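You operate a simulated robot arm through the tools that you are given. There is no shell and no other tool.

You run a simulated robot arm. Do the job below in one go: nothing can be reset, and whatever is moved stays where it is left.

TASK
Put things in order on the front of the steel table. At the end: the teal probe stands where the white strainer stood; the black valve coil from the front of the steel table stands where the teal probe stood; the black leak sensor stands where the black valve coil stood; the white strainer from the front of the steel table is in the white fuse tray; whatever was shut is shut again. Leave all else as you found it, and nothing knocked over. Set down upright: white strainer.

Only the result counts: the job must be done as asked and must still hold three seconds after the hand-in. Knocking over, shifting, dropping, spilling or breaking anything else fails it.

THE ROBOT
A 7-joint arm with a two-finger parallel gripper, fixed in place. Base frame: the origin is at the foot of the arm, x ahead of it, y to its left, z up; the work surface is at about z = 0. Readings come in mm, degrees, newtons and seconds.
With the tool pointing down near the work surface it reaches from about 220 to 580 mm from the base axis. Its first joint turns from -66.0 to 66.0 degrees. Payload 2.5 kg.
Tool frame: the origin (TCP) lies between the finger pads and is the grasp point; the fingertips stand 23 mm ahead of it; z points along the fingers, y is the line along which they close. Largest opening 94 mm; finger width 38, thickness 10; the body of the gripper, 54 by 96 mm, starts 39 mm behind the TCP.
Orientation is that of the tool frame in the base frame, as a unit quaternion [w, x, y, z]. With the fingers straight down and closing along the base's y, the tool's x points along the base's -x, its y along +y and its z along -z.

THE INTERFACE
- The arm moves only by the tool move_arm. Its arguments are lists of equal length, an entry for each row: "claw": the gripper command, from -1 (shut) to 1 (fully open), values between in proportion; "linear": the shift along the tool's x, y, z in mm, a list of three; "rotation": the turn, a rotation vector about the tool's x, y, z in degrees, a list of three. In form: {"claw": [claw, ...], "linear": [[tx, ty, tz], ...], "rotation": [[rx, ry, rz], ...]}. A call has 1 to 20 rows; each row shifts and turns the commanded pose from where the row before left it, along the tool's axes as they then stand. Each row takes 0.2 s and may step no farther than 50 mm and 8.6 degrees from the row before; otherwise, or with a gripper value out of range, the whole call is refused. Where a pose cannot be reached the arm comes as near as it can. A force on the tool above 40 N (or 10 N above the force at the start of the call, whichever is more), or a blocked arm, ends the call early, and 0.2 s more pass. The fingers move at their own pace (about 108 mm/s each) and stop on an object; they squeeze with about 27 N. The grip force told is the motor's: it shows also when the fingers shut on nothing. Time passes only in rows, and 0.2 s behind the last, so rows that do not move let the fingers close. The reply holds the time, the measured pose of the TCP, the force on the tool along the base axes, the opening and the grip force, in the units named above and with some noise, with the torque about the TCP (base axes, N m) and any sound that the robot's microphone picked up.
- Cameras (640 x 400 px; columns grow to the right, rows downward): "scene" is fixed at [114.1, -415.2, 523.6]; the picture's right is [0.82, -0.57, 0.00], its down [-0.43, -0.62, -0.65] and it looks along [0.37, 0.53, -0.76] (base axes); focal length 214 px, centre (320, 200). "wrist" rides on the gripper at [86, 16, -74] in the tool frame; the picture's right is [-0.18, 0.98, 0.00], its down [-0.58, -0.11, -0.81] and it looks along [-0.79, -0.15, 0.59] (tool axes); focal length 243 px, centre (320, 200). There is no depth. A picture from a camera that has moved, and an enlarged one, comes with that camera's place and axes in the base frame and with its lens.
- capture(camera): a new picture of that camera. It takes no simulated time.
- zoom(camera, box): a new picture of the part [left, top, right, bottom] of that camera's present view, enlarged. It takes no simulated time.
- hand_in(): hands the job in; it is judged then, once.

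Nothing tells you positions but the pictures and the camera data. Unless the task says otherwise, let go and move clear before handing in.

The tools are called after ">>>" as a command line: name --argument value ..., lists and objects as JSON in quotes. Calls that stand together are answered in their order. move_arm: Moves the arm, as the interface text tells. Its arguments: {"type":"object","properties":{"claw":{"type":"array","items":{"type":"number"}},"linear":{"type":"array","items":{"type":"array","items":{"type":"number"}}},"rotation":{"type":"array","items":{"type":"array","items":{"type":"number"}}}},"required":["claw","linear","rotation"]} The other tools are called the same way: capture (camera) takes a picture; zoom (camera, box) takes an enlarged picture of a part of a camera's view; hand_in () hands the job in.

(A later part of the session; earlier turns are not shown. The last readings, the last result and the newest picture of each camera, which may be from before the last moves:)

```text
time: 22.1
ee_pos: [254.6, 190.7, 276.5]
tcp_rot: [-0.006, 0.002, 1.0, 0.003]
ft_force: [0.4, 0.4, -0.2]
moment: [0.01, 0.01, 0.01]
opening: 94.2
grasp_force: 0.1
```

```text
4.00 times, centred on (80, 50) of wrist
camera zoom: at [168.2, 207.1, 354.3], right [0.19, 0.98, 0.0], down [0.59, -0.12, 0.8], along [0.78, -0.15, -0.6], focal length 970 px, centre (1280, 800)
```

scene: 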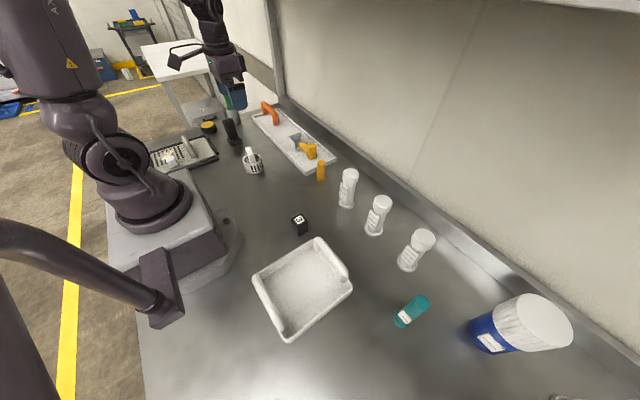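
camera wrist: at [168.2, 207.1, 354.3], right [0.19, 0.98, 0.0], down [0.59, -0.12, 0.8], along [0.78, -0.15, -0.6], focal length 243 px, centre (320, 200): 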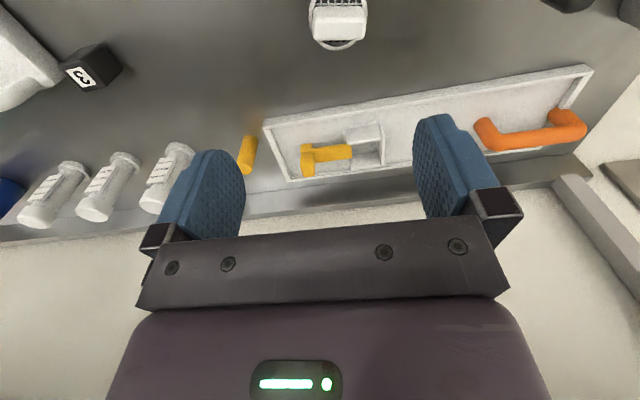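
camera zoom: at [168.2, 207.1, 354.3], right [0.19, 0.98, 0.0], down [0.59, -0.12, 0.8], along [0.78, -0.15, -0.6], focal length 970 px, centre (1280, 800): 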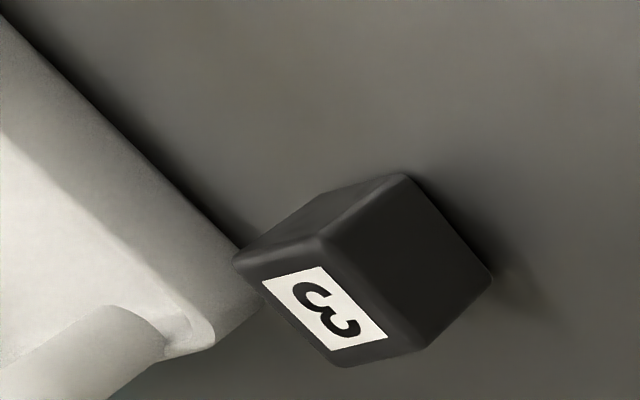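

The left tray is a flat hatch with a yellow bolt latch; its handle is out of reach. Qualifiers like "from the front of the steel table" hint at look-alikes elsewhere, so I'll check the shelf and the background before deciding which black item is which.

>>> zoom --camera "scene" --box '[0, 0, 640, 4]'

>>> zoom --camera "scene" --box '[636, 0, 640, 400]'

>>> zoom --camera "scene" --box '[0, 396, 640, 400]'

>>> zoom --camera "scene" --box '[0, 0, 4, 400]'

```text
1.00 times, centred on (320, 2) of scene (not enlarged: the box is as wide or as high as the picture)
camera zoom: at [114.1, -415.2, 523.6], right [0.82, -0.57, 0.0], down [-0.43, -0.62, -0.65], along [0.37, 0.53, -0.76], focal length 214 px, centre (320, 398)
```

zoom: 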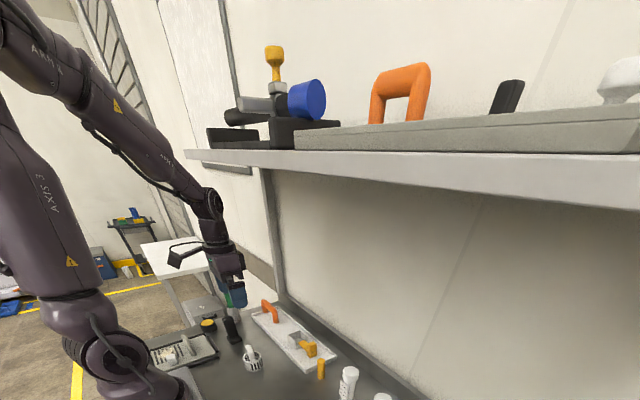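

```text
1.00 times, centred on (638, 200) of scene (not enlarged: the box is as wide or as high as the picture)
camera zoom: at [114.1, -415.2, 523.6], right [0.82, -0.57, 0.0], down [-0.43, -0.62, -0.65], along [0.37, 0.53, -0.76], focal length 214 px, centre (2, 200)
```

zoom: 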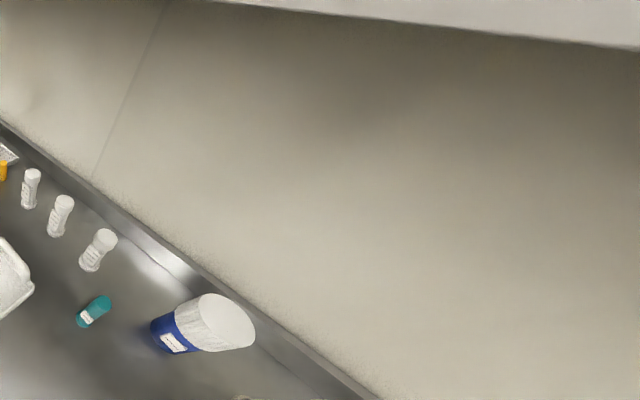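

```text
1.00 times, centred on (320, 398) of scene (not enlarged: the box is as wide or as high as the picture)
camera zoom: at [114.1, -415.2, 523.6], right [0.82, -0.57, 0.0], down [-0.43, -0.62, -0.65], along [0.37, 0.53, -0.76], focal length 214 px, centre (320, 2)
```

zoom: 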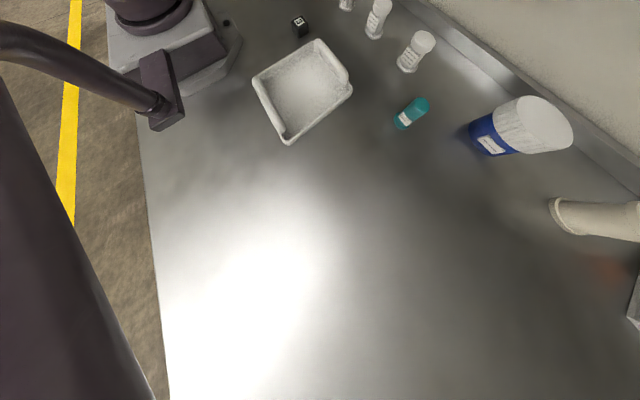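

```text
1.00 times, centred on (2, 200) of scene (not enlarged: the box is as wide or as high as the picture)
camera zoom: at [114.1, -415.2, 523.6], right [0.82, -0.57, 0.0], down [-0.43, -0.62, -0.65], along [0.37, 0.53, -0.76], focal length 214 px, centre (638, 200)
```

zoom: 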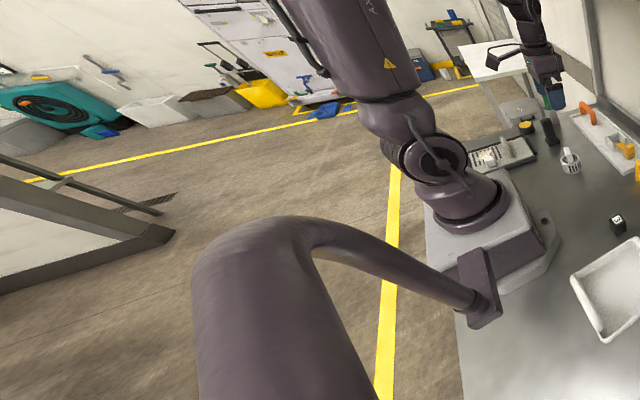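

The shelf above carries another black slab and a white object, which may be the look-alikes. I'll raise the arm, staying back from the shelf edge, to view the shelf with the wrist camera.

>>> zoom --camera "scene" --box '[192, 0, 640, 4]'

>>> move_arm --claw '[1, 1, 1, 1, 1, 1, 1, 1, 1, 1, 1, 1]' --linear '[[0, -30, -30], [0, -30, -30], [0, -30, -30], [0, -30, -30], [0, -30, -30], [0, -30, -30], [0, -30, -30], [0, -30, -20], [0, -30, 0], [0, -30, 0], [0, -30, 0], [0, 0, 0]]' --rotation '[[0, 0, 0], [0, 0, 0], [0, 0, 0], [0, 0, 0], [0, 0, 0], [0, 0, 0], [0, 0, 0], [0, 0, 0], [0, 0, 0], [0, 0, 0], [0, 0, 0], [0, 0, 0]]'

>>> capture --camera "wrist"

```text
1.43 times, centred on (416, 2) of scene
camera zoom: at [114.1, -415.2, 523.6], right [0.82, -0.57, 0.0], down [-0.43, -0.62, -0.65], along [0.37, 0.53, -0.76], focal length 306 px, centre (183, 483)
```

zoom: 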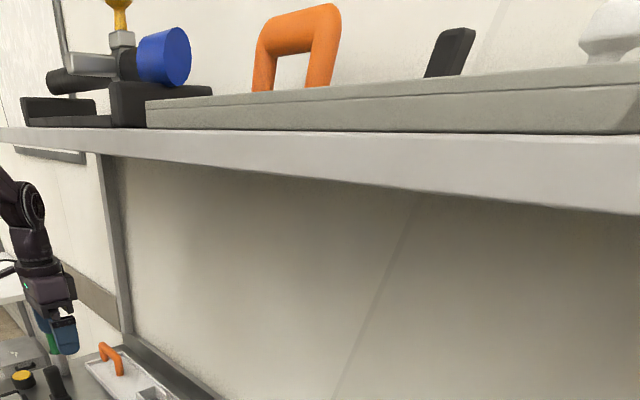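

```text
time: 24.6
ee_pos: [255.5, -140.4, 507.2]
tcp_rot: [-0.005, 0.0, 1.0, 0.002]
ft_force: [-0.3, -0.2, -0.3]
moment: [0.0, 0.03, 0.02]
opening: 94.0
grasp_force: 0.0
```

```text
taken
camera wrist: at [168.2, -124.5, 583.1], right [0.19, 0.98, 0.0], down [0.59, -0.11, 0.8], along [0.78, -0.15, -0.6], focal length 243 px, centre (320, 200)
```

wrist: 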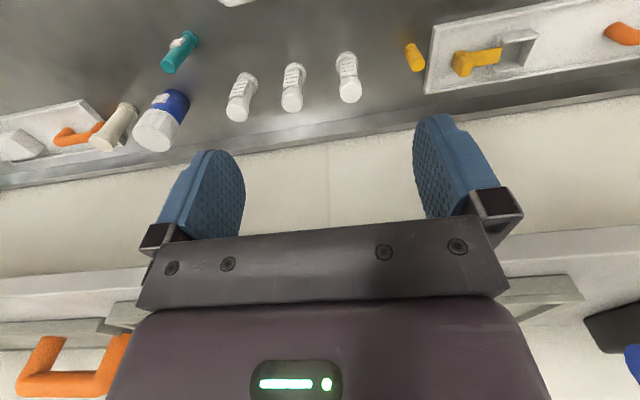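

>>> move_arm --claw '[1, 1, 1, 1, 1, 1]' --linear '[[0, 0, -15], [0, 0, -15], [0, 0, 0], [0, 0, 0], [0, 0, 0], [0, 0, 0]]' --rotation '[[0, -8, 0], [0, -8, 0], [0, -8, 0], [0, -8, 0], [0, 0, 0], [0, 0, 0]]'

>>> capture --camera "wrist"

>>> capture --camera "scene"

```text
time: 26.1
ee_pos: [252.1, -140.6, 535.8]
tcp_rot: [0.269, 0.002, 0.963, 0.003]
ft_force: [-0.6, 0.8, -0.9]
moment: [0.03, 0.01, -0.02]
opening: 93.9
grasp_force: 0.1
```

```text
taken
camera wrist: at [138.5, -123.4, 555.2], right [0.16, 0.98, 0.1], down [0.08, -0.11, 0.99], along [0.98, -0.15, -0.09], focal length 243 px, centre (320, 200)
```

wrist: 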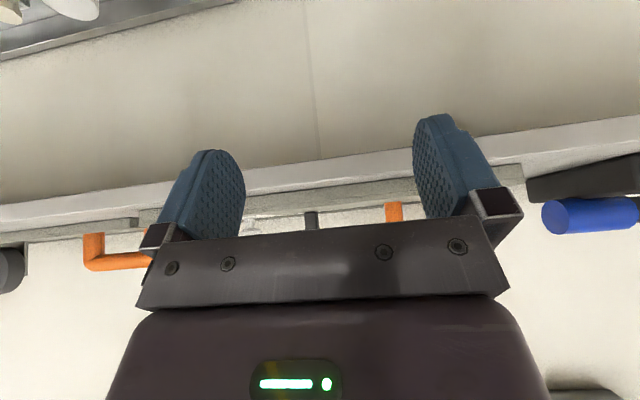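

```text
taken
```

scene: 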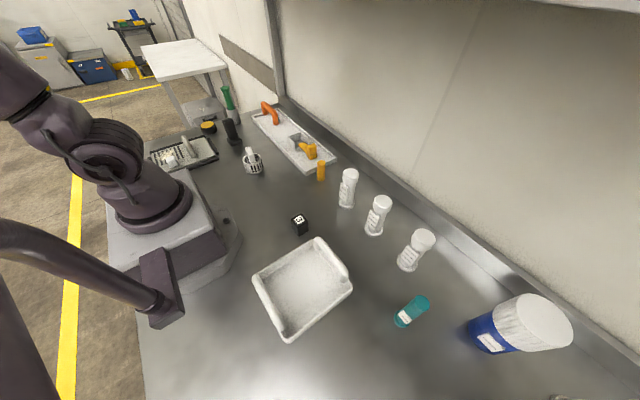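

>>> zoom --camera "wrist" --box '[0, 150, 240, 300]'

>>> zoom --camera "wrist" --box '[220, 150, 460, 300]'

>>> zoom --camera "wrist" --box '[440, 120, 640, 250]'

>>> zoom --camera "scene" --box '[192, 0, 640, 4]'

```text
2.67 times, centred on (120, 225) of wrist
camera zoom: at [138.5, -123.4, 555.2], right [0.16, 0.98, 0.1], down [0.08, -0.11, 0.99], along [0.98, -0.15, -0.09], focal length 647 px, centre (853, 133)
```

zoom: 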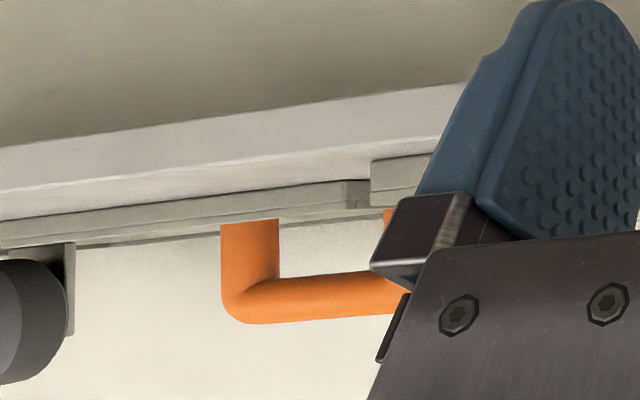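

```text
2.67 times, centred on (340, 225) of wrist
camera zoom: at [138.5, -123.4, 555.2], right [0.16, 0.98, 0.1], down [0.08, -0.11, 0.99], along [0.98, -0.15, -0.09], focal length 647 px, centre (267, 133)
```

zoom: 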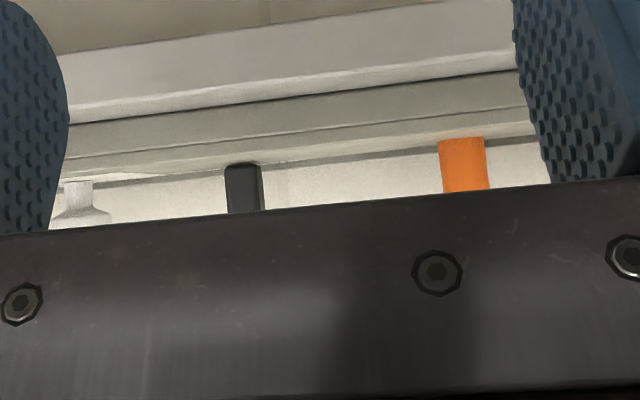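

```text
3.08 times, centred on (540, 185) of wrist
camera zoom: at [138.5, -123.4, 555.2], right [0.16, 0.98, 0.1], down [0.08, -0.11, 0.99], along [0.98, -0.15, -0.09], focal length 746 px, centre (-357, 246)
```

zoom: 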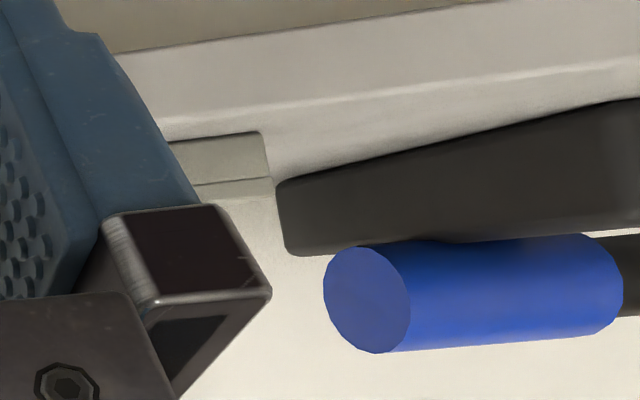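

```text
1.43 times, centred on (416, 2) of scene
camera zoom: at [114.1, -415.2, 523.6], right [0.82, -0.57, 0.0], down [-0.43, -0.62, -0.65], along [0.37, 0.53, -0.76], focal length 306 px, centre (183, 483)
```

zoom: 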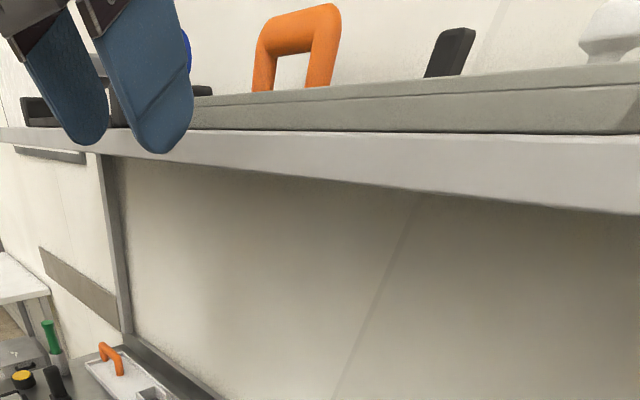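

>>> move_arm --claw '[1, 1, 1, 1, 1, 1, 1, 1]' --linear '[[-17.7, -30, -28.3], [-17.7, -30, -28.3], [-17.7, -30, -28.3], [-17.7, -30, -28.3], [0, 0, 0], [0, 0, 0], [0, 0, 0], [0, 0, 0]]' --rotation '[[0, 0, 0], [0, 0, 0], [0, 0, 0], [0, 0, 0], [0, 6, 0], [0, 6, 0], [0, 0, 0], [0, 0, 0]]'

>>> capture --camera "wrist"

>>> capture --camera "scene"

```text
time: 27.9
ee_pos: [274.7, -239.6, 657.6]
tcp_rot: [0.206, 0.004, 0.978, 0.015]
ft_force: [-0.3, 0.3, 0.1]
moment: [0.01, -0.02, 0.0]
opening: 93.9
grasp_force: 0.1
out of reach, approached as far as the arm can: row 5, 6
```

```text
taken
camera wrist: at [162.3, -224.7, 691.4], right [0.17, 0.98, 0.1], down [0.2, -0.14, 0.97], along [0.96, -0.14, -0.22], focal length 243 px, centre (320, 200)
```

wrist: 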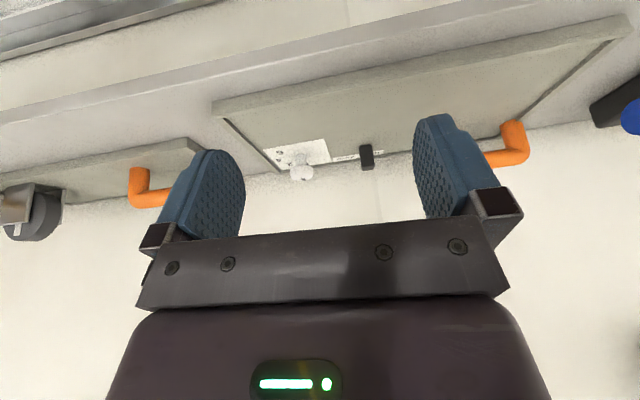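

```text
taken
```

scene: 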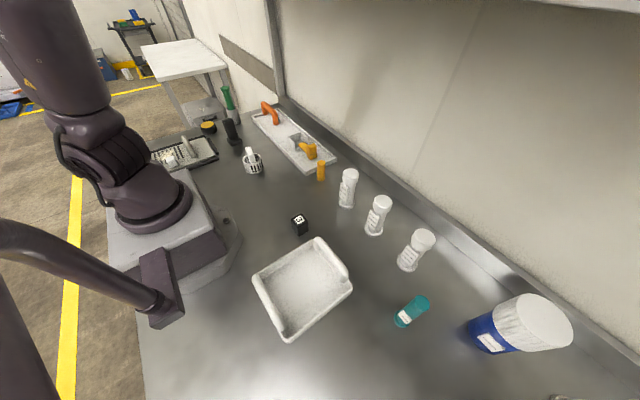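

>>> zoom --camera "wrist" --box '[260, 120, 400, 200]'

>>> zoom --camera "wrist" --box '[0, 100, 200, 250]'

>>> zoom --camera "wrist" --box '[470, 60, 640, 200]'

```text
4.57 times, centred on (330, 160) of wrist
camera zoom: at [162.3, -224.7, 691.4], right [0.17, 0.98, 0.1], down [0.2, -0.14, 0.97], along [0.96, -0.14, -0.22], focal length 1109 px, centre (274, 383)
```

zoom: 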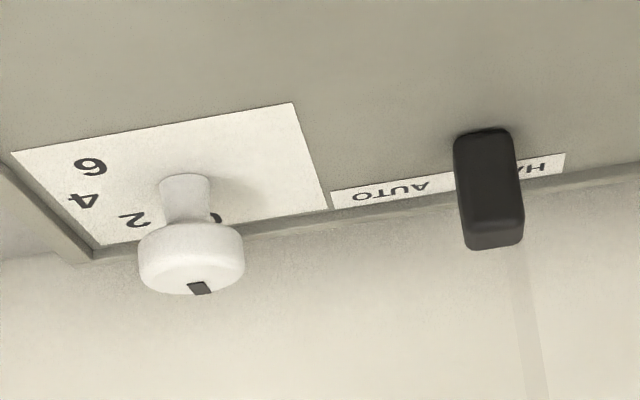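

```text
2.67 times, centred on (100, 175) of wrist
camera zoom: at [162.3, -224.7, 691.4], right [0.17, 0.98, 0.1], down [0.2, -0.14, 0.97], along [0.96, -0.14, -0.22], focal length 647 px, centre (907, 267)
```

zoom: 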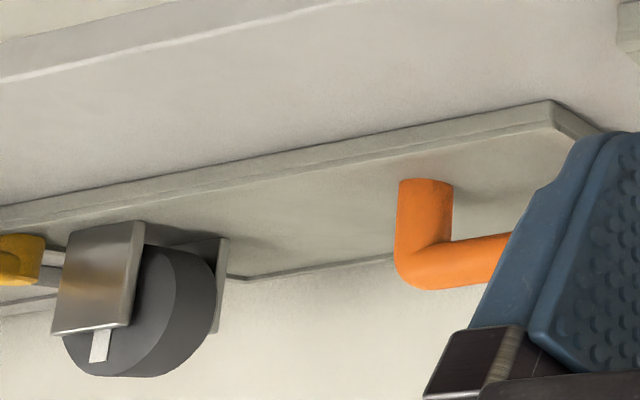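

```text
2.86 times, centred on (555, 130) of wrist
camera zoom: at [162.3, -224.7, 691.4], right [0.17, 0.98, 0.1], down [0.2, -0.14, 0.97], along [0.96, -0.14, -0.22], focal length 693 px, centre (-351, 400)
```

zoom: 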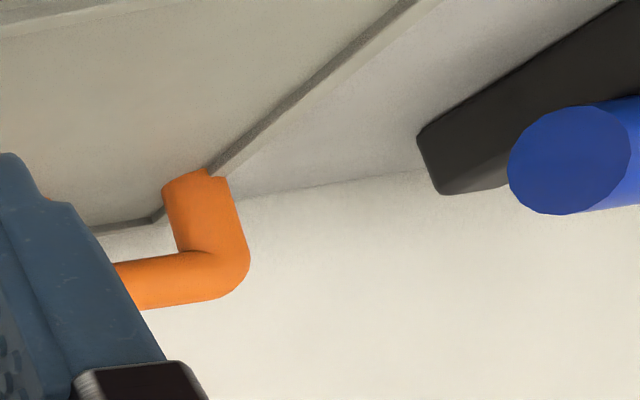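

The shelf only holds control panels with a dial knob, HAND/AUTO switch and padlocked hasps. I'll come back down and take a closer look at the two black objects on the left, which may be a real part or just a fixture.

>>> move_arm --claw '[1, 1, 1, 1, 1, 1, 1, 1, 1, 1, 1, 1, 1, 1]' --linear '[[0, 0, 0], [0, 0, 0], [0, 0, 0], [0, 30, 40], [0, 30, 40], [0, 35, 40], [0, 40, 40], [0, 40, 40], [0, 40, 40], [0, 40, 20], [0, 40, 0], [0, 40, 0], [0, 40, 0], [0, 0, 0]]' --rotation '[[0, 7, 0], [0, 7, 0], [0, 6, 0], [0, 0, 0], [0, 0, 0], [0, 0, 0], [0, 0, 0], [0, 0, 0], [0, 0, 0], [0, 0, 0], [0, 0, 0], [0, 0, 0], [0, 0, 0], [0, 0, 0]]'

```text
refused: row 6 steps farther than a row can; nothing moved
```

>>> move_arm --claw '[1, 1, 1, 1, 1, 1, 1, 1, 1, 1, 1, 1, 1, 1, 1, 1]' --linear '[[0, 0, 0], [0, 0, 0], [0, 0, 0], [0, 30, 30], [0, 30, 30], [0, 30, 30], [0, 30, 30], [0, 30, 30], [0, 30, 30], [0, 30, 30], [0, 30, 30], [0, 40, 20], [0, 40, 0], [0, 40, 0], [0, 40, 0], [0, 0, 0]]' --rotation '[[0, 7, 0], [0, 7, 0], [0, 6, 0], [0, 0, 0], [0, 0, 0], [0, 0, 0], [0, 0, 0], [0, 0, 0], [0, 0, 0], [0, 0, 0], [0, 0, 0], [0, 0, 0], [0, 0, 0], [0, 0, 0], [0, 0, 0], [0, 0, 0]]'

```text
time: 29.7
ee_pos: [321.1, -47.6, 490.5]
tcp_rot: [0.117, 0.0, 0.993, -0.006]
ft_force: [-1.0, -0.4, -0.5]
moment: [0.02, 0.0, 0.04]
opening: 93.9
grasp_force: 0.0
out of reach, approached as far as the arm can: row 1, 2, 3
stopped in row 9: the force on the tool passed its limit at 58 N (the readings are from after the stop); the commanded pose is now the measured one
```

I bumped the shelf edge again because the tilt hadn't been undone; I'll back straight off in -x and check that nothing was disturbed.

>>> move_arm --claw '[1, 1, 1]' --linear '[[34, 0, -8], [34, 0, -8], [0, 0, 0]]' --rotation '[[0, 0, 0], [0, 0, 0], [0, 0, 0]]'

>>> capture --camera "wrist"

>>> capture --camera "scene"

>>> zoom --camera "scene" --box '[0, 0, 640, 4]'

```text
time: 30.5
ee_pos: [251.6, -47.8, 491.6]
tcp_rot: [0.117, 0.0, 0.993, -0.006]
ft_force: [0.1, 1.1, 0.3]
moment: [0.01, 0.0, -0.04]
opening: 94.0
grasp_force: 0.1
```

```text
taken
camera wrist: at [148.0, -30.1, 543.5], right [0.18, 0.98, 0.03], down [0.38, -0.1, 0.92], along [0.91, -0.15, -0.39], focal length 243 px, centre (320, 200)
```

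wrist: 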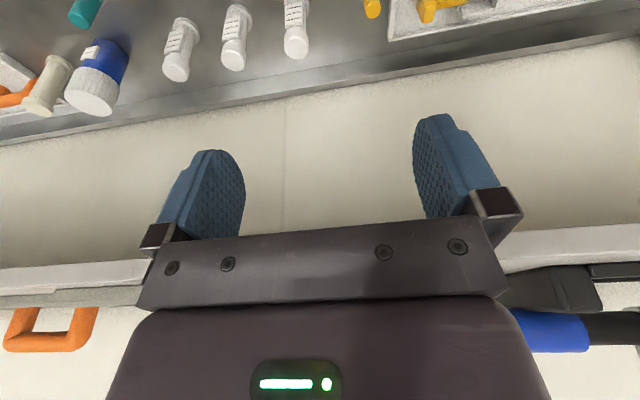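

```text
taken
```

scene: 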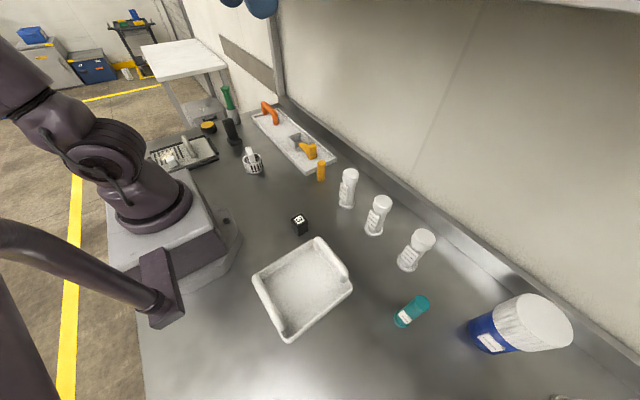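

```text
1.00 times, centred on (320, 2) of scene (not enlarged: the box is as wide or as high as the picture)
camera zoom: at [114.0, -415.2, 523.6], right [0.82, -0.57, 0.0], down [-0.43, -0.62, -0.65], along [0.37, 0.53, -0.76], focal length 214 px, centre (320, 398)
```

zoom: 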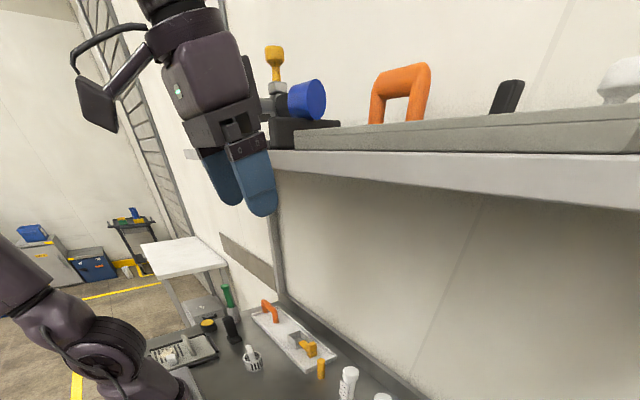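

Nothing looks disturbed. I'll straighten the tool, then descend at x ≈ 250, well clear of the shelf.

>>> move_arm --claw '[1, 1, 1]' --linear '[[0, 0, 0], [0, 0, 0], [0, 0, 0]]' --rotation '[[0, 7, 0], [0, 6.4, 0], [0, 0, 0]]'

>>> move_arm --claw '[1, 1, 1, 1, 1, 1, 1, 1]' --linear '[[0, 0, 40], [0, 0, 40], [0, 30, 30], [0, 30, 30], [0, 40, 0], [0, 40, 0], [0, 40, 0], [0, 0, 0]]' --rotation '[[0, 0, 0], [0, 0, 0], [0, 0, 0], [0, 0, 0], [0, 0, 0], [0, 0, 0], [0, 0, 0], [0, 0, 0]]'

```text
time: 31.3
ee_pos: [251.2, -47.5, 491.9]
tcp_rot: [0.001, 0.001, 1.0, -0.005]
ft_force: [-0.1, -0.7, 0.0]
moment: [-0.01, -0.01, -0.03]
opening: 93.9
grasp_force: 0.0
```

```text
time: 33.1
ee_pos: [251.7, 132.6, 350.8]
tcp_rot: [0.001, 0.0, 1.0, -0.006]
ft_force: [-0.4, -0.4, -0.5]
moment: [-0.02, 0.0, 0.02]
opening: 94.2
grasp_force: 0.1
```

>>> move_arm --claw '[1, 1, 1, 1, 1, 1, 1, 1, 1, 1, 1, 1, 1, 1, 1, 1, 1]' --linear '[[0, 0, 8], [0, 0, 8], [0, 0, 8], [0, 0, 8], [0, 0, 8], [0, 0, 8], [0, 0, 8], [0, 0, 8], [0, 0, 8], [0, 0, 8], [0, 0, 8], [-40, 0, 0], [-40, 0, 0], [-40, 0, 0], [-40, 0, 0], [-10, 0, 0], [0, 0, 0]]' --rotation '[[0, 0, -8.2], [0, 0, -8.2], [0, 0, -8.2], [0, 0, -8.2], [0, 0, -8.2], [0, 0, -8.2], [0, 0, -8.2], [0, 0, -8.2], [0, 0, -8.2], [0, 0, -8.2], [0, 0, -8], [0, 0, 0], [0, 0, 0], [0, 0, 0], [0, 0, 0], [0, 0, 0], [0, 0, 0]]'

>>> capture --camera "wrist"

>>> capture --camera "scene"

```text
time: 36.7
ee_pos: [253.9, 298.4, 259.5]
tcp_rot: [-0.003, -0.706, 0.708, -0.004]
ft_force: [-0.1, 0.1, 0.0]
moment: [0.0, 0.03, -0.04]
opening: 94.1
grasp_force: 0.0
```

```text
taken
camera wrist: at [235.1, 212.9, 335.1], right [-0.98, 0.19, 0.0], down [0.11, 0.59, 0.8], along [0.15, 0.79, -0.6], focal length 243 px, centre (320, 200)
```

wrist: 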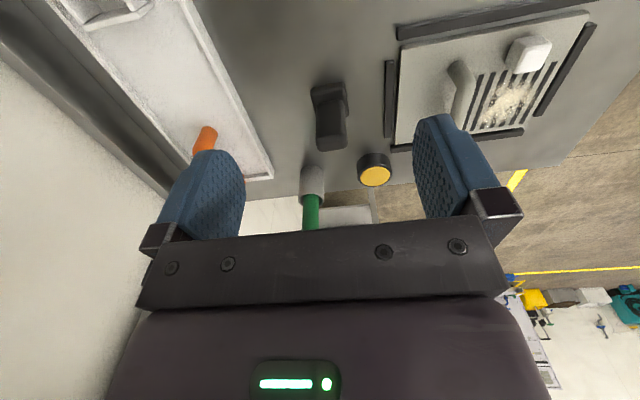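

```text
taken
```

scene: 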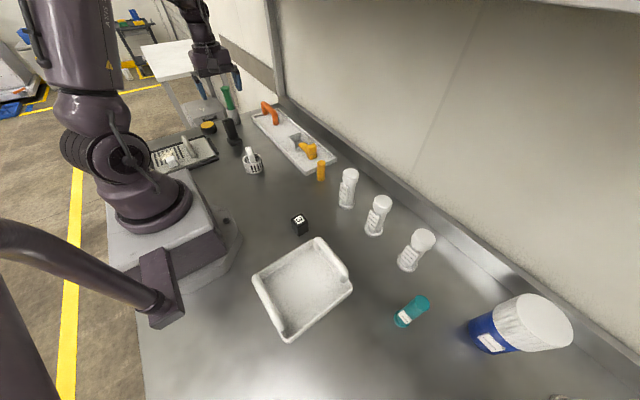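

>>> zoom --camera "wrist" --box '[290, 70, 410, 190]'

>>> zoom --camera "wrist" --box '[380, 0, 600, 160]'

>>> zoom --camera "scene" --box '[190, 105, 270, 180]'

```text
3.33 times, centred on (350, 130) of wrist
camera zoom: at [235.1, 212.9, 335.1], right [-0.98, 0.19, 0.0], down [0.11, 0.59, 0.8], along [0.15, 0.79, -0.6], focal length 809 px, centre (220, 433)
```

zoom: 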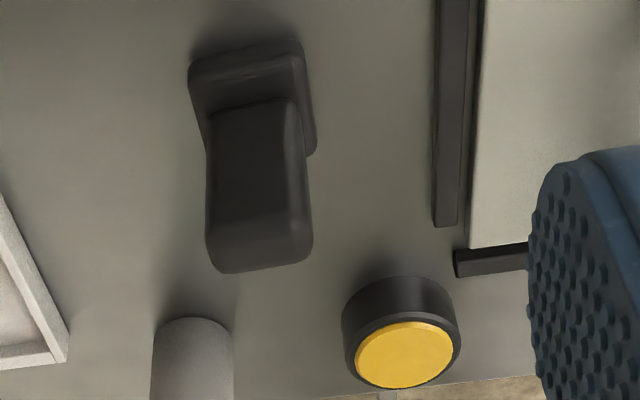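

```text
2.50 times, centred on (490, 80) of wrist
camera zoom: at [235.1, 212.9, 335.1], right [-0.98, 0.19, 0.0], down [0.11, 0.59, 0.8], along [0.15, 0.79, -0.6], focal length 606 px, centre (-105, 500)
```

zoom: 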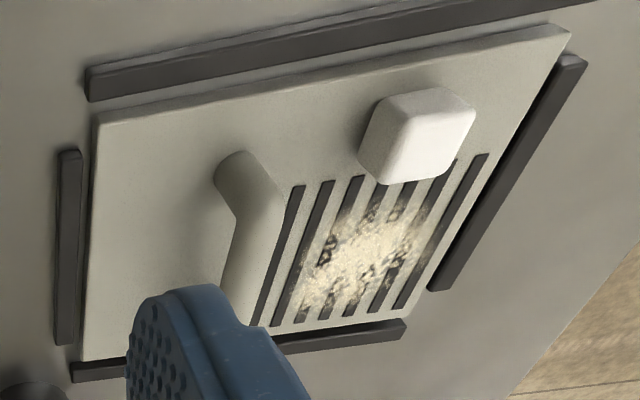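

```text
5.33 times, centred on (230, 142) of scene
camera zoom: at [114.1, -415.2, 523.6], right [0.82, -0.57, 0.0], down [-0.43, -0.62, -0.65], along [0.37, 0.53, -0.76], focal length 1144 px, centre (800, 507)
```

zoom: 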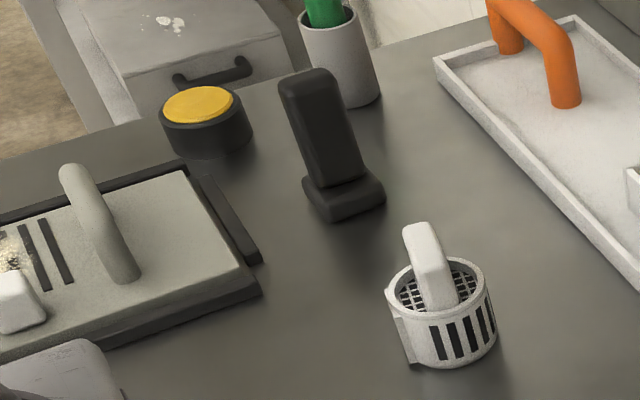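

I see the L-shaped black thing clearly as a foot with an upright slab on it. Before deciding names, I'll look at the background for duplicates of the cube, slab or strainer.

>>> zoom --camera "scene" --box '[95, 0, 175, 50]'

>>> zoom --camera "scene" --box '[100, 40, 170, 85]'

>>> zoom --camera "scene" --box '[0, 20, 60, 120]'

>>> zoom --camera "wrist" --box '[500, 250, 640, 400]'

>>> zoom --camera "wrist" --box '[290, 180, 420, 240]'

```text
8.00 times, centred on (135, 25) of scene
camera zoom: at [114.1, -415.2, 523.6], right [0.82, -0.57, 0.0], down [-0.43, -0.62, -0.65], along [0.37, 0.53, -0.76], focal length 1716 px, centre (1800, 1600)
```

zoom: 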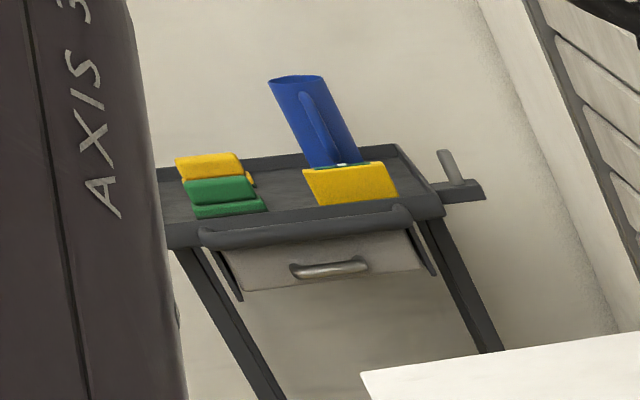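

```text
8.89 times, centred on (135, 62) of scene
camera zoom: at [114.1, -415.2, 523.6], right [0.82, -0.57, 0.0], down [-0.43, -0.62, -0.65], along [0.37, 0.53, -0.76], focal length 1906 px, centre (1964, 1422)
```

zoom: 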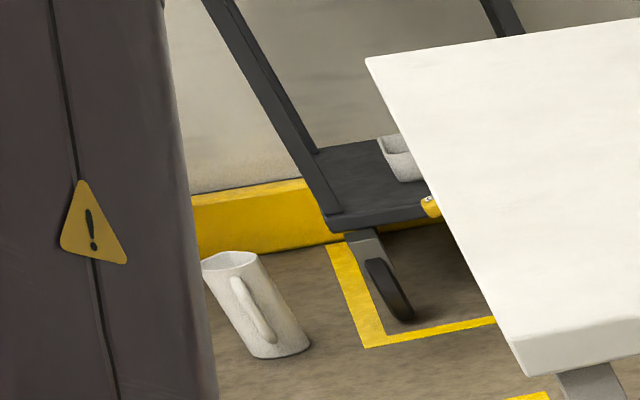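

```text
4.00 times, centred on (30, 70) of scene
camera zoom: at [114.1, -415.2, 523.6], right [0.82, -0.57, 0.0], down [-0.43, -0.62, -0.65], along [0.37, 0.53, -0.76], focal length 858 px, centre (1480, 720)
```

zoom: 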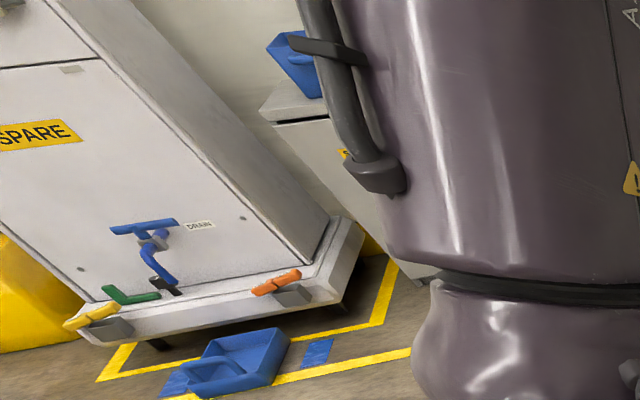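

```text
2.67 times, centred on (570, 325) of wrist
camera zoom: at [235.1, 212.9, 335.1], right [-0.98, 0.19, 0.0], down [0.11, 0.59, 0.8], along [0.15, 0.79, -0.6], focal length 647 px, centre (-347, -133)
```

zoom: 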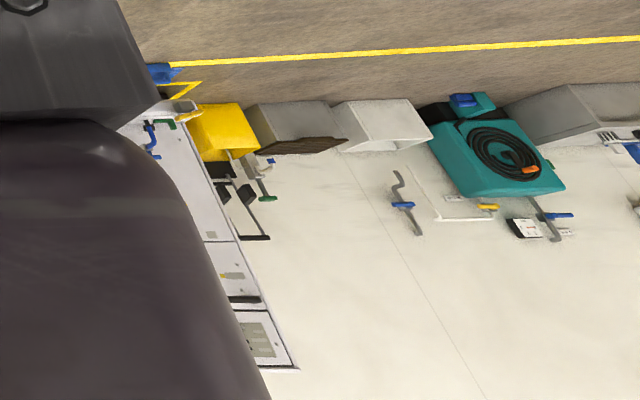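

```text
4.92 times, centred on (355, 210) of wrist
camera zoom: at [235.1, 212.9, 335.1], right [-0.98, 0.19, 0.0], down [0.11, 0.59, 0.8], along [0.15, 0.79, -0.6], focal length 1194 px, centre (148, 151)
```

zoom: 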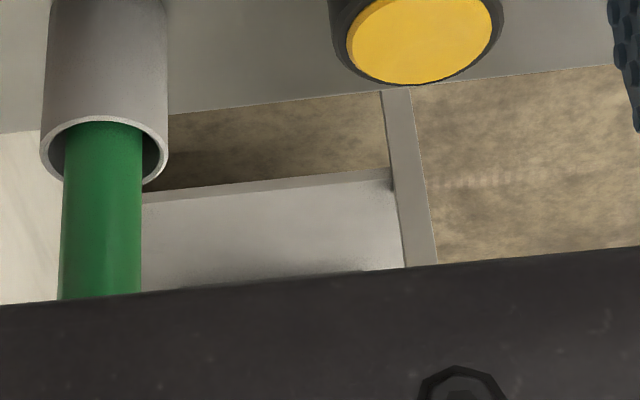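

I take the numbered cube near (258, -108) as the valve coil and the foot-and-slab piece near (257, 405) as the leak sensor, since the strainer, probe and cube are in front and the puck is out of reach. Next I'll back up in -y to view the strainer closely and measure it.

>>> move_arm --claw '[1, 1, 1, 1, 1, 1]' --linear '[[45, 0, 0], [45, 0, 0], [45, 0, 0], [45, 0, 0], [20, 0, 0], [0, 0, 0]]' --rotation '[[0, 0, 0], [0, 0, 0], [0, 0, 0], [0, 0, 0], [0, 0, 0], [0, 0, 0]]'

>>> capture --camera "wrist"

>>> zoom --camera "wrist" --box '[250, 40, 410, 140]'

```text
time: 38.1
ee_pos: [252.0, 98.6, 260.9]
tcp_rot: [-0.003, -0.706, 0.708, -0.004]
ft_force: [-0.2, 0.6, -0.2]
moment: [-0.02, -0.03, 0.02]
opening: 93.8
grasp_force: 0.0
```

```text
taken
camera wrist: at [233.7, 13.2, 335.6], right [-0.98, 0.19, 0.0], down [0.11, 0.59, 0.8], along [0.15, 0.79, -0.6], focal length 243 px, centre (320, 200)
```

wrist: 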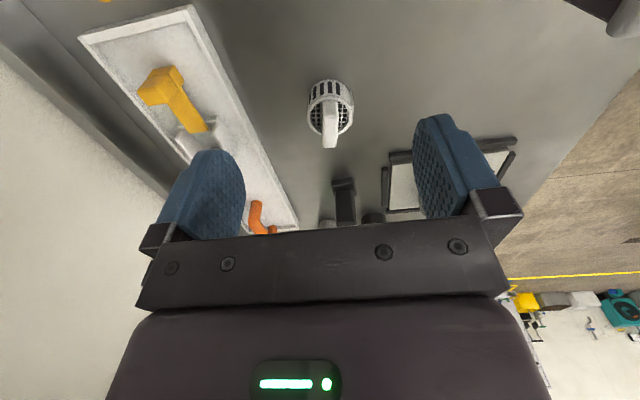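

```text
4.00 times, centred on (330, 90) of wrist
camera zoom: at [233.7, 13.2, 335.6], right [-0.98, 0.19, 0.0], down [0.11, 0.59, 0.8], along [0.15, 0.79, -0.6], focal length 970 px, centre (280, 640)
```

zoom: 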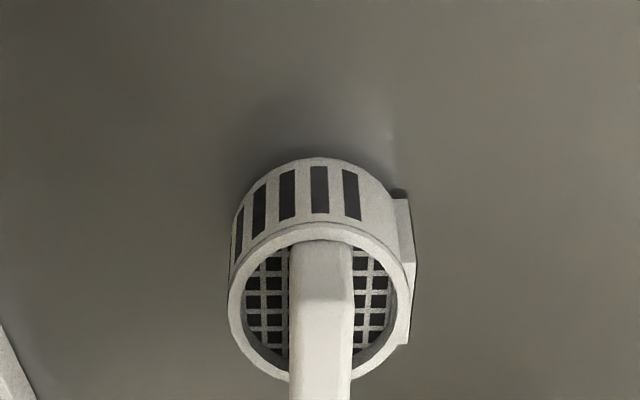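

The strainer is a cup about 65 mm across near (255, 218) with a grip slab running along y. I'll zoom on the slab to get its centre and height.

>>> zoom --camera "wrist" --box '[290, 70, 370, 160]'

>>> zoom --camera "scene" --box '[236, 140, 272, 180]'

```text
4.44 times, centred on (330, 115) of wrist
camera zoom: at [233.7, 13.2, 335.6], right [-0.98, 0.19, 0.0], down [0.11, 0.59, 0.8], along [0.15, 0.79, -0.6], focal length 1078 px, centre (276, 578)
```

zoom: 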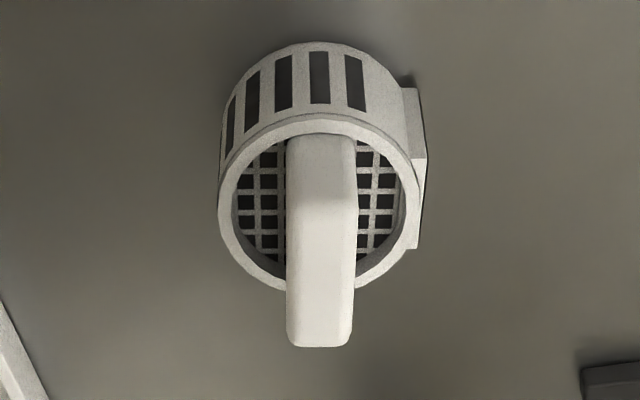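

```text
10.00 times, centred on (254, 160) of scene
camera zoom: at [114.1, -415.2, 523.6], right [0.82, -0.57, 0.0], down [-0.43, -0.62, -0.65], along [0.37, 0.53, -0.76], focal length 2145 px, centre (980, 600)
```

zoom: 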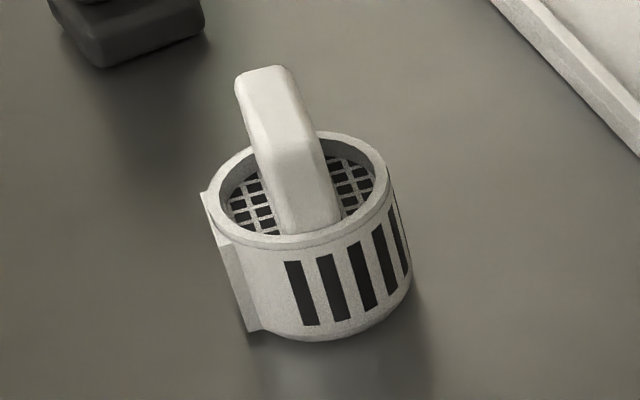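

The strainer centre is about (258.5, 217), rim at z ≈ 42 and slab top at z ≈ 77, with the slab turned about 9° from the y axis. I'll move above it, align the fingers across the slab, and check before descending.

>>> move_arm --claw '[1, 1, 1, 1, 1, 1, 1, 1, 1]' --linear '[[-39.5, -2.2, 0], [-39.5, -2.2, 0], [-39.5, -2.2, 0], [0, 0, 0], [0, 0, 0], [0, 0, 40], [0, 0, 40], [0, 0, 40], [0, 0, 0]]' --rotation '[[0, 0, 0], [0, 0, 0], [0, 0, 0], [0, 0, 4.6], [0, 0, 4.6], [0, 0, 0], [0, 0, 0], [0, 0, 0], [0, 0, 0]]'

>>> capture --camera "wrist"

>>> zoom --camera "scene" --box '[200, 90, 320, 190]'

```text
time: 40.1
ee_pos: [258.6, 216.0, 139.7]
tcp_rot: [-0.002, -0.647, 0.762, -0.004]
ft_force: [-0.5, 1.2, 0.1]
moment: [0.02, -0.02, -0.01]
opening: 93.9
grasp_force: 0.1
```

```text
taken
camera wrist: at [228.3, 133.5, 215.9], right [-0.94, 0.34, -0.01], down [0.2, 0.56, 0.8], along [0.28, 0.75, -0.6], focal length 243 px, centre (320, 200)
```

wrist: 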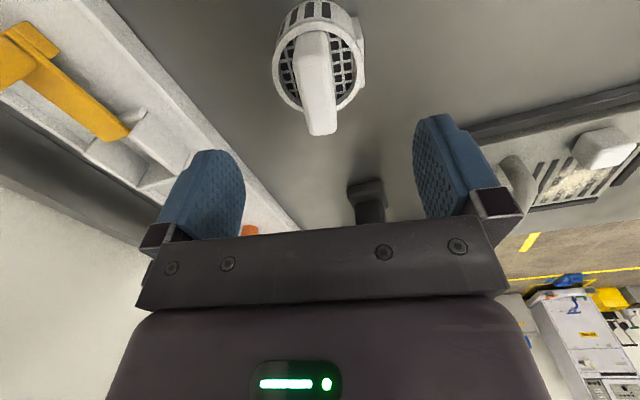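

```text
4.00 times, centred on (260, 140) of scene
camera zoom: at [114.1, -415.2, 523.6], right [0.82, -0.57, 0.0], down [-0.43, -0.62, -0.65], along [0.37, 0.53, -0.76], focal length 858 px, centre (560, 440)
```

zoom: 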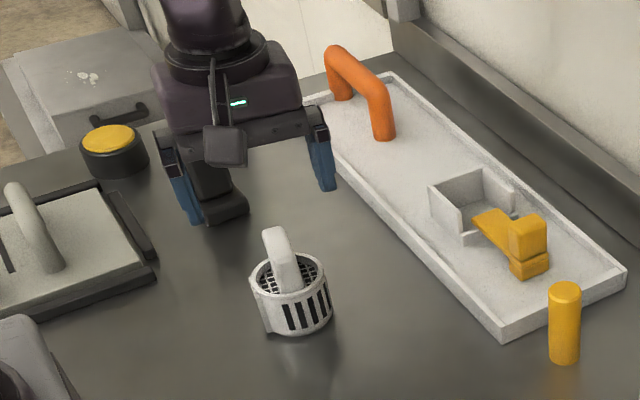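

>>> zoom --camera "wrist" --box '[260, 0, 380, 145]'

```text
2.76 times, centred on (320, 72) of wrist
camera zoom: at [228.3, 133.5, 215.9], right [-0.94, 0.34, -0.01], down [0.2, 0.56, 0.8], along [0.28, 0.75, -0.6], focal length 669 px, centre (320, 552)
```

zoom: 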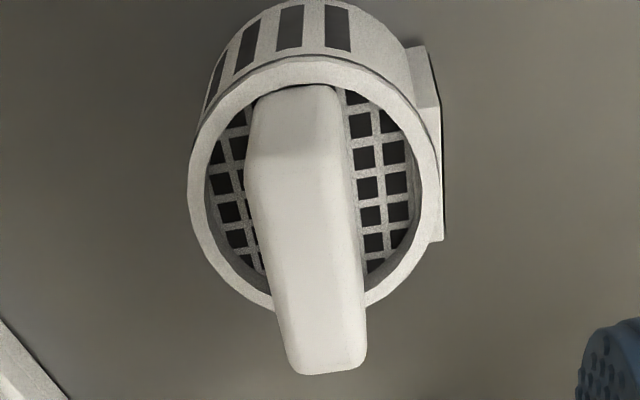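

The slab is centred under the tool at (258.5, 215.5), turned about 12°. I'll correct the yaw by 2.5°, descend to z ≈ 70 and close on the slab.

>>> move_arm --claw '[1, 1, 1, 1, 1]' --linear '[[0, 0, 20], [0, 0, 20], [0, 0, 20], [0, 0, 9.5], [0, 0, 0]]' --rotation '[[0, 0, 2.5], [0, 0, 0], [0, 0, 0], [0, 0, 0], [0, 0, 0]]'

>>> zoom --camera "scene" --box '[200, 110, 320, 190]'

>>> capture --camera "wrist"

```text
time: 41.3
ee_pos: [261.8, 217.5, 72.1]
tcp_rot: [-0.002, -0.63, 0.776, -0.003]
ft_force: [0.4, 0.1, 0.3]
moment: [-0.02, 0.02, -0.02]
opening: 93.9
grasp_force: 0.0
```

```text
5.00 times, centred on (260, 150) of scene
camera zoom: at [114.1, -415.2, 523.6], right [0.82, -0.57, 0.0], down [-0.43, -0.62, -0.65], along [0.37, 0.53, -0.76], focal length 1072 px, centre (620, 450)
```

zoom: 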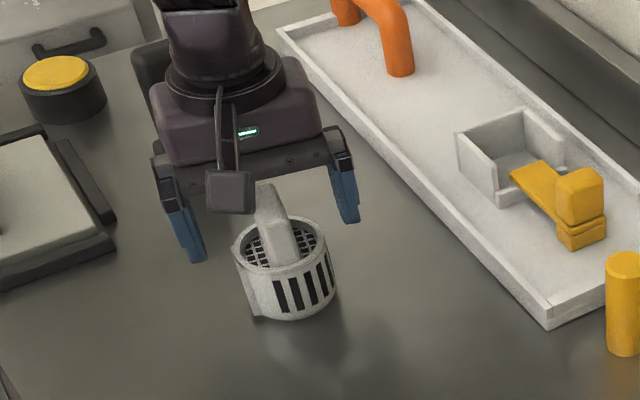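

```text
taken
camera wrist: at [225.7, 136.2, 147.8], right [-0.92, 0.38, -0.01], down [0.22, 0.55, 0.8], along [0.31, 0.74, -0.6], focal length 243 px, centre (320, 200)
```

wrist: 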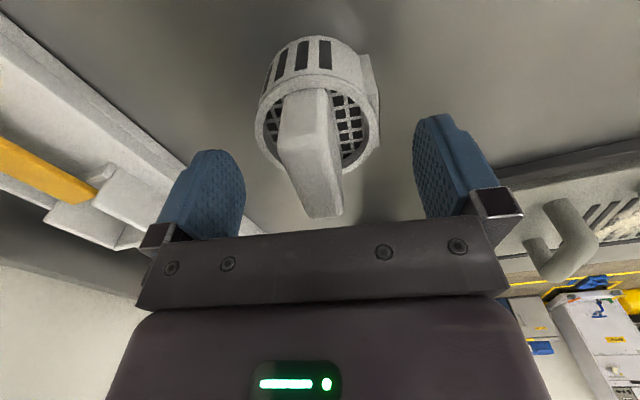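

>>> move_arm --claw '[-1, -1, -1, -1]' --linear '[[0, 0, 0], [0, 0, 0], [0, 0, 0], [0, 0, 0]]' --rotation '[[0, 0, 0], [0, 0, 0], [0, 0, 0], [0, 0, 0]]'

>>> capture --camera "wrist"

>>> zoom --camera "scene" --box '[200, 110, 320, 190]'

```text
time: 42.3
ee_pos: [260.6, 216.7, 72.2]
tcp_rot: [-0.002, -0.63, 0.776, -0.005]
ft_force: [0.0, 0.9, -0.6]
moment: [0.02, -0.01, 0.0]
opening: 19.5
grasp_force: 26.5
```

```text
taken
camera wrist: at [225.6, 136.2, 148.0], right [-0.92, 0.38, -0.01], down [0.22, 0.55, 0.8], along [0.31, 0.74, -0.6], focal length 243 px, centre (320, 200)
```

wrist: 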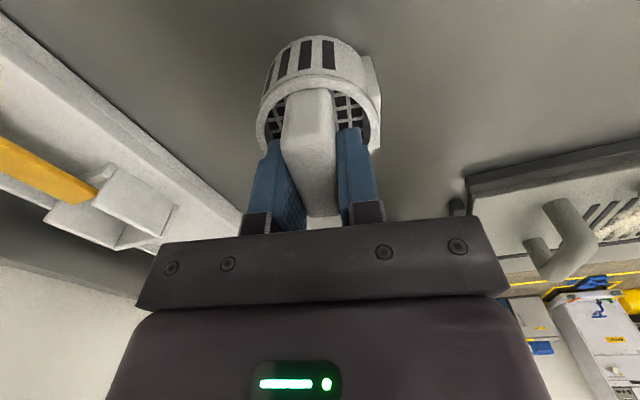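

```text
5.00 times, centred on (260, 150) of scene
camera zoom: at [114.1, -415.2, 523.6], right [0.82, -0.57, 0.0], down [-0.43, -0.62, -0.65], along [0.37, 0.53, -0.76], focal length 1072 px, centre (620, 450)
```

zoom: 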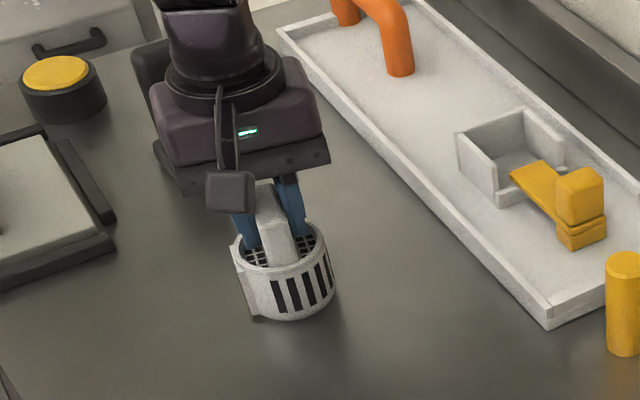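

The strainer is gripped firmly (opening 19.5 mm) and stood at about (260, 216). I'll lift it, turn 40°, and carry it over to the tray.

>>> move_arm --claw '[-1, -1, -1, -1, -1, -1, -1, -1, -1, -1]' --linear '[[0, 0, -15], [0, 0, -35], [0, 0, -40], [0, 0, -40], [0, 0, 0], [0, 0, 0], [0, 0, 0], [0, 0, 0], [0, 0, 0], [0, 0, 0]]' --rotation '[[0, 0, 0], [0, 0, 0], [0, 0, 0], [0, 0, 0], [0, 0, 8], [0, 0, 8], [0, 0, 8], [0, 0, 8], [0, 0, 8], [0, 0, 0]]'

>>> capture --camera "wrist"

```text
time: 44.5
ee_pos: [259.5, 217.9, 202.6]
tcp_rot: [-0.001, -0.327, 0.945, -0.006]
ft_force: [-0.1, -0.6, 0.0]
moment: [0.01, -0.01, -0.01]
opening: 0.1
grasp_force: 27.2
```

```text
taken
camera wrist: at [179.4, 177.2, 278.2], right [-0.46, 0.89, -0.01], down [0.52, 0.28, 0.8], along [0.72, 0.37, -0.59], focal length 243 px, centre (320, 200)
```

wrist: 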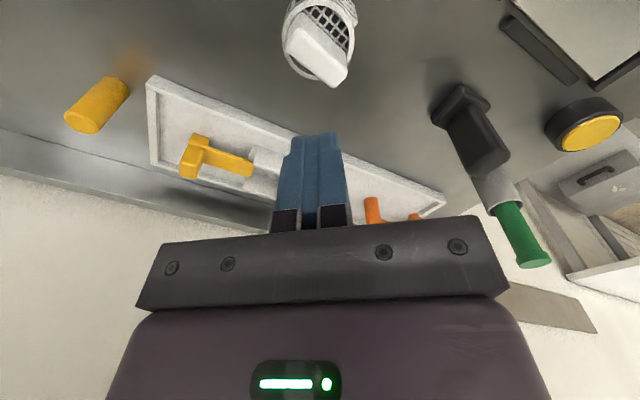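

The slab slipped out of the grip during the lift, and the strainer looks still upright at its place. I'll check whether it moved.

>>> zoom --camera "scene" --box '[200, 110, 320, 190]'

>>> zoom --camera "scene" --box '[236, 140, 272, 180]'

>>> zoom --camera "wrist" --box '[270, 0, 370, 90]'

```text
5.00 times, centred on (260, 150) of scene
camera zoom: at [114.1, -415.2, 523.6], right [0.82, -0.57, 0.0], down [-0.43, -0.62, -0.65], along [0.37, 0.53, -0.76], focal length 1072 px, centre (620, 450)
```

zoom: 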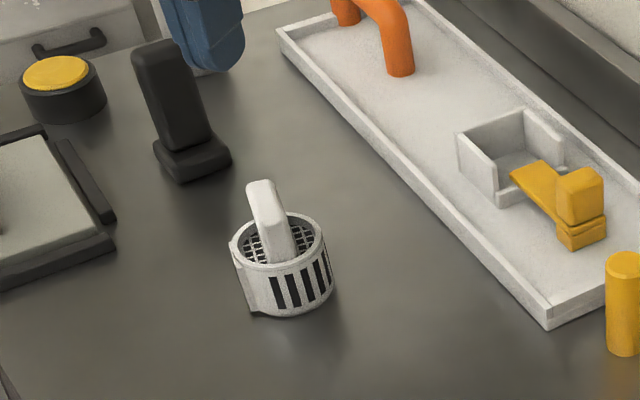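

```text
10.00 times, centred on (254, 160) of scene
camera zoom: at [114.1, -415.2, 523.6], right [0.82, -0.57, 0.0], down [-0.43, -0.62, -0.65], along [0.37, 0.53, -0.76], focal length 2145 px, centre (980, 600)
```

zoom: 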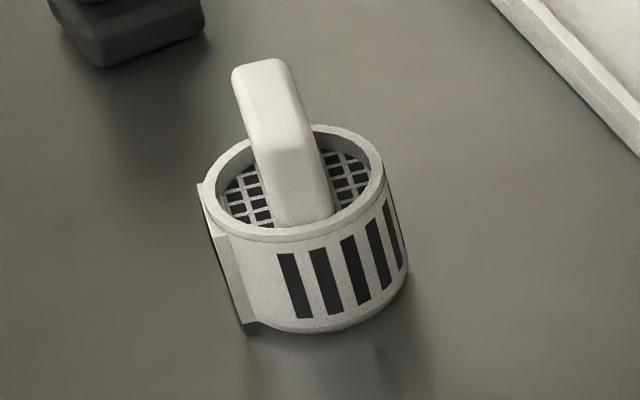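

```text
4.44 times, centred on (320, 45) of wrist
camera zoom: at [179.4, 177.2, 278.2], right [-0.46, 0.89, -0.01], down [0.52, 0.28, 0.8], along [0.72, 0.37, -0.59], focal length 1078 px, centre (320, 889)
```

zoom: 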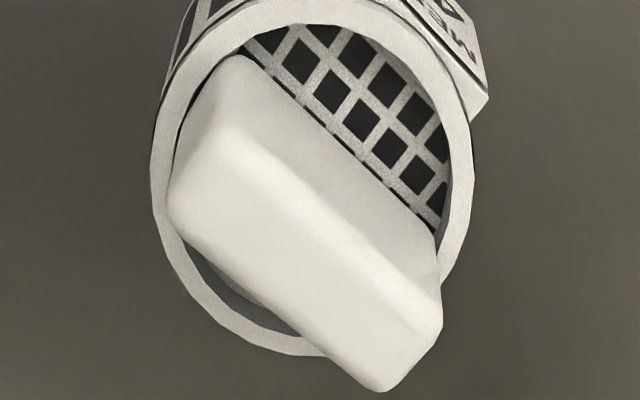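

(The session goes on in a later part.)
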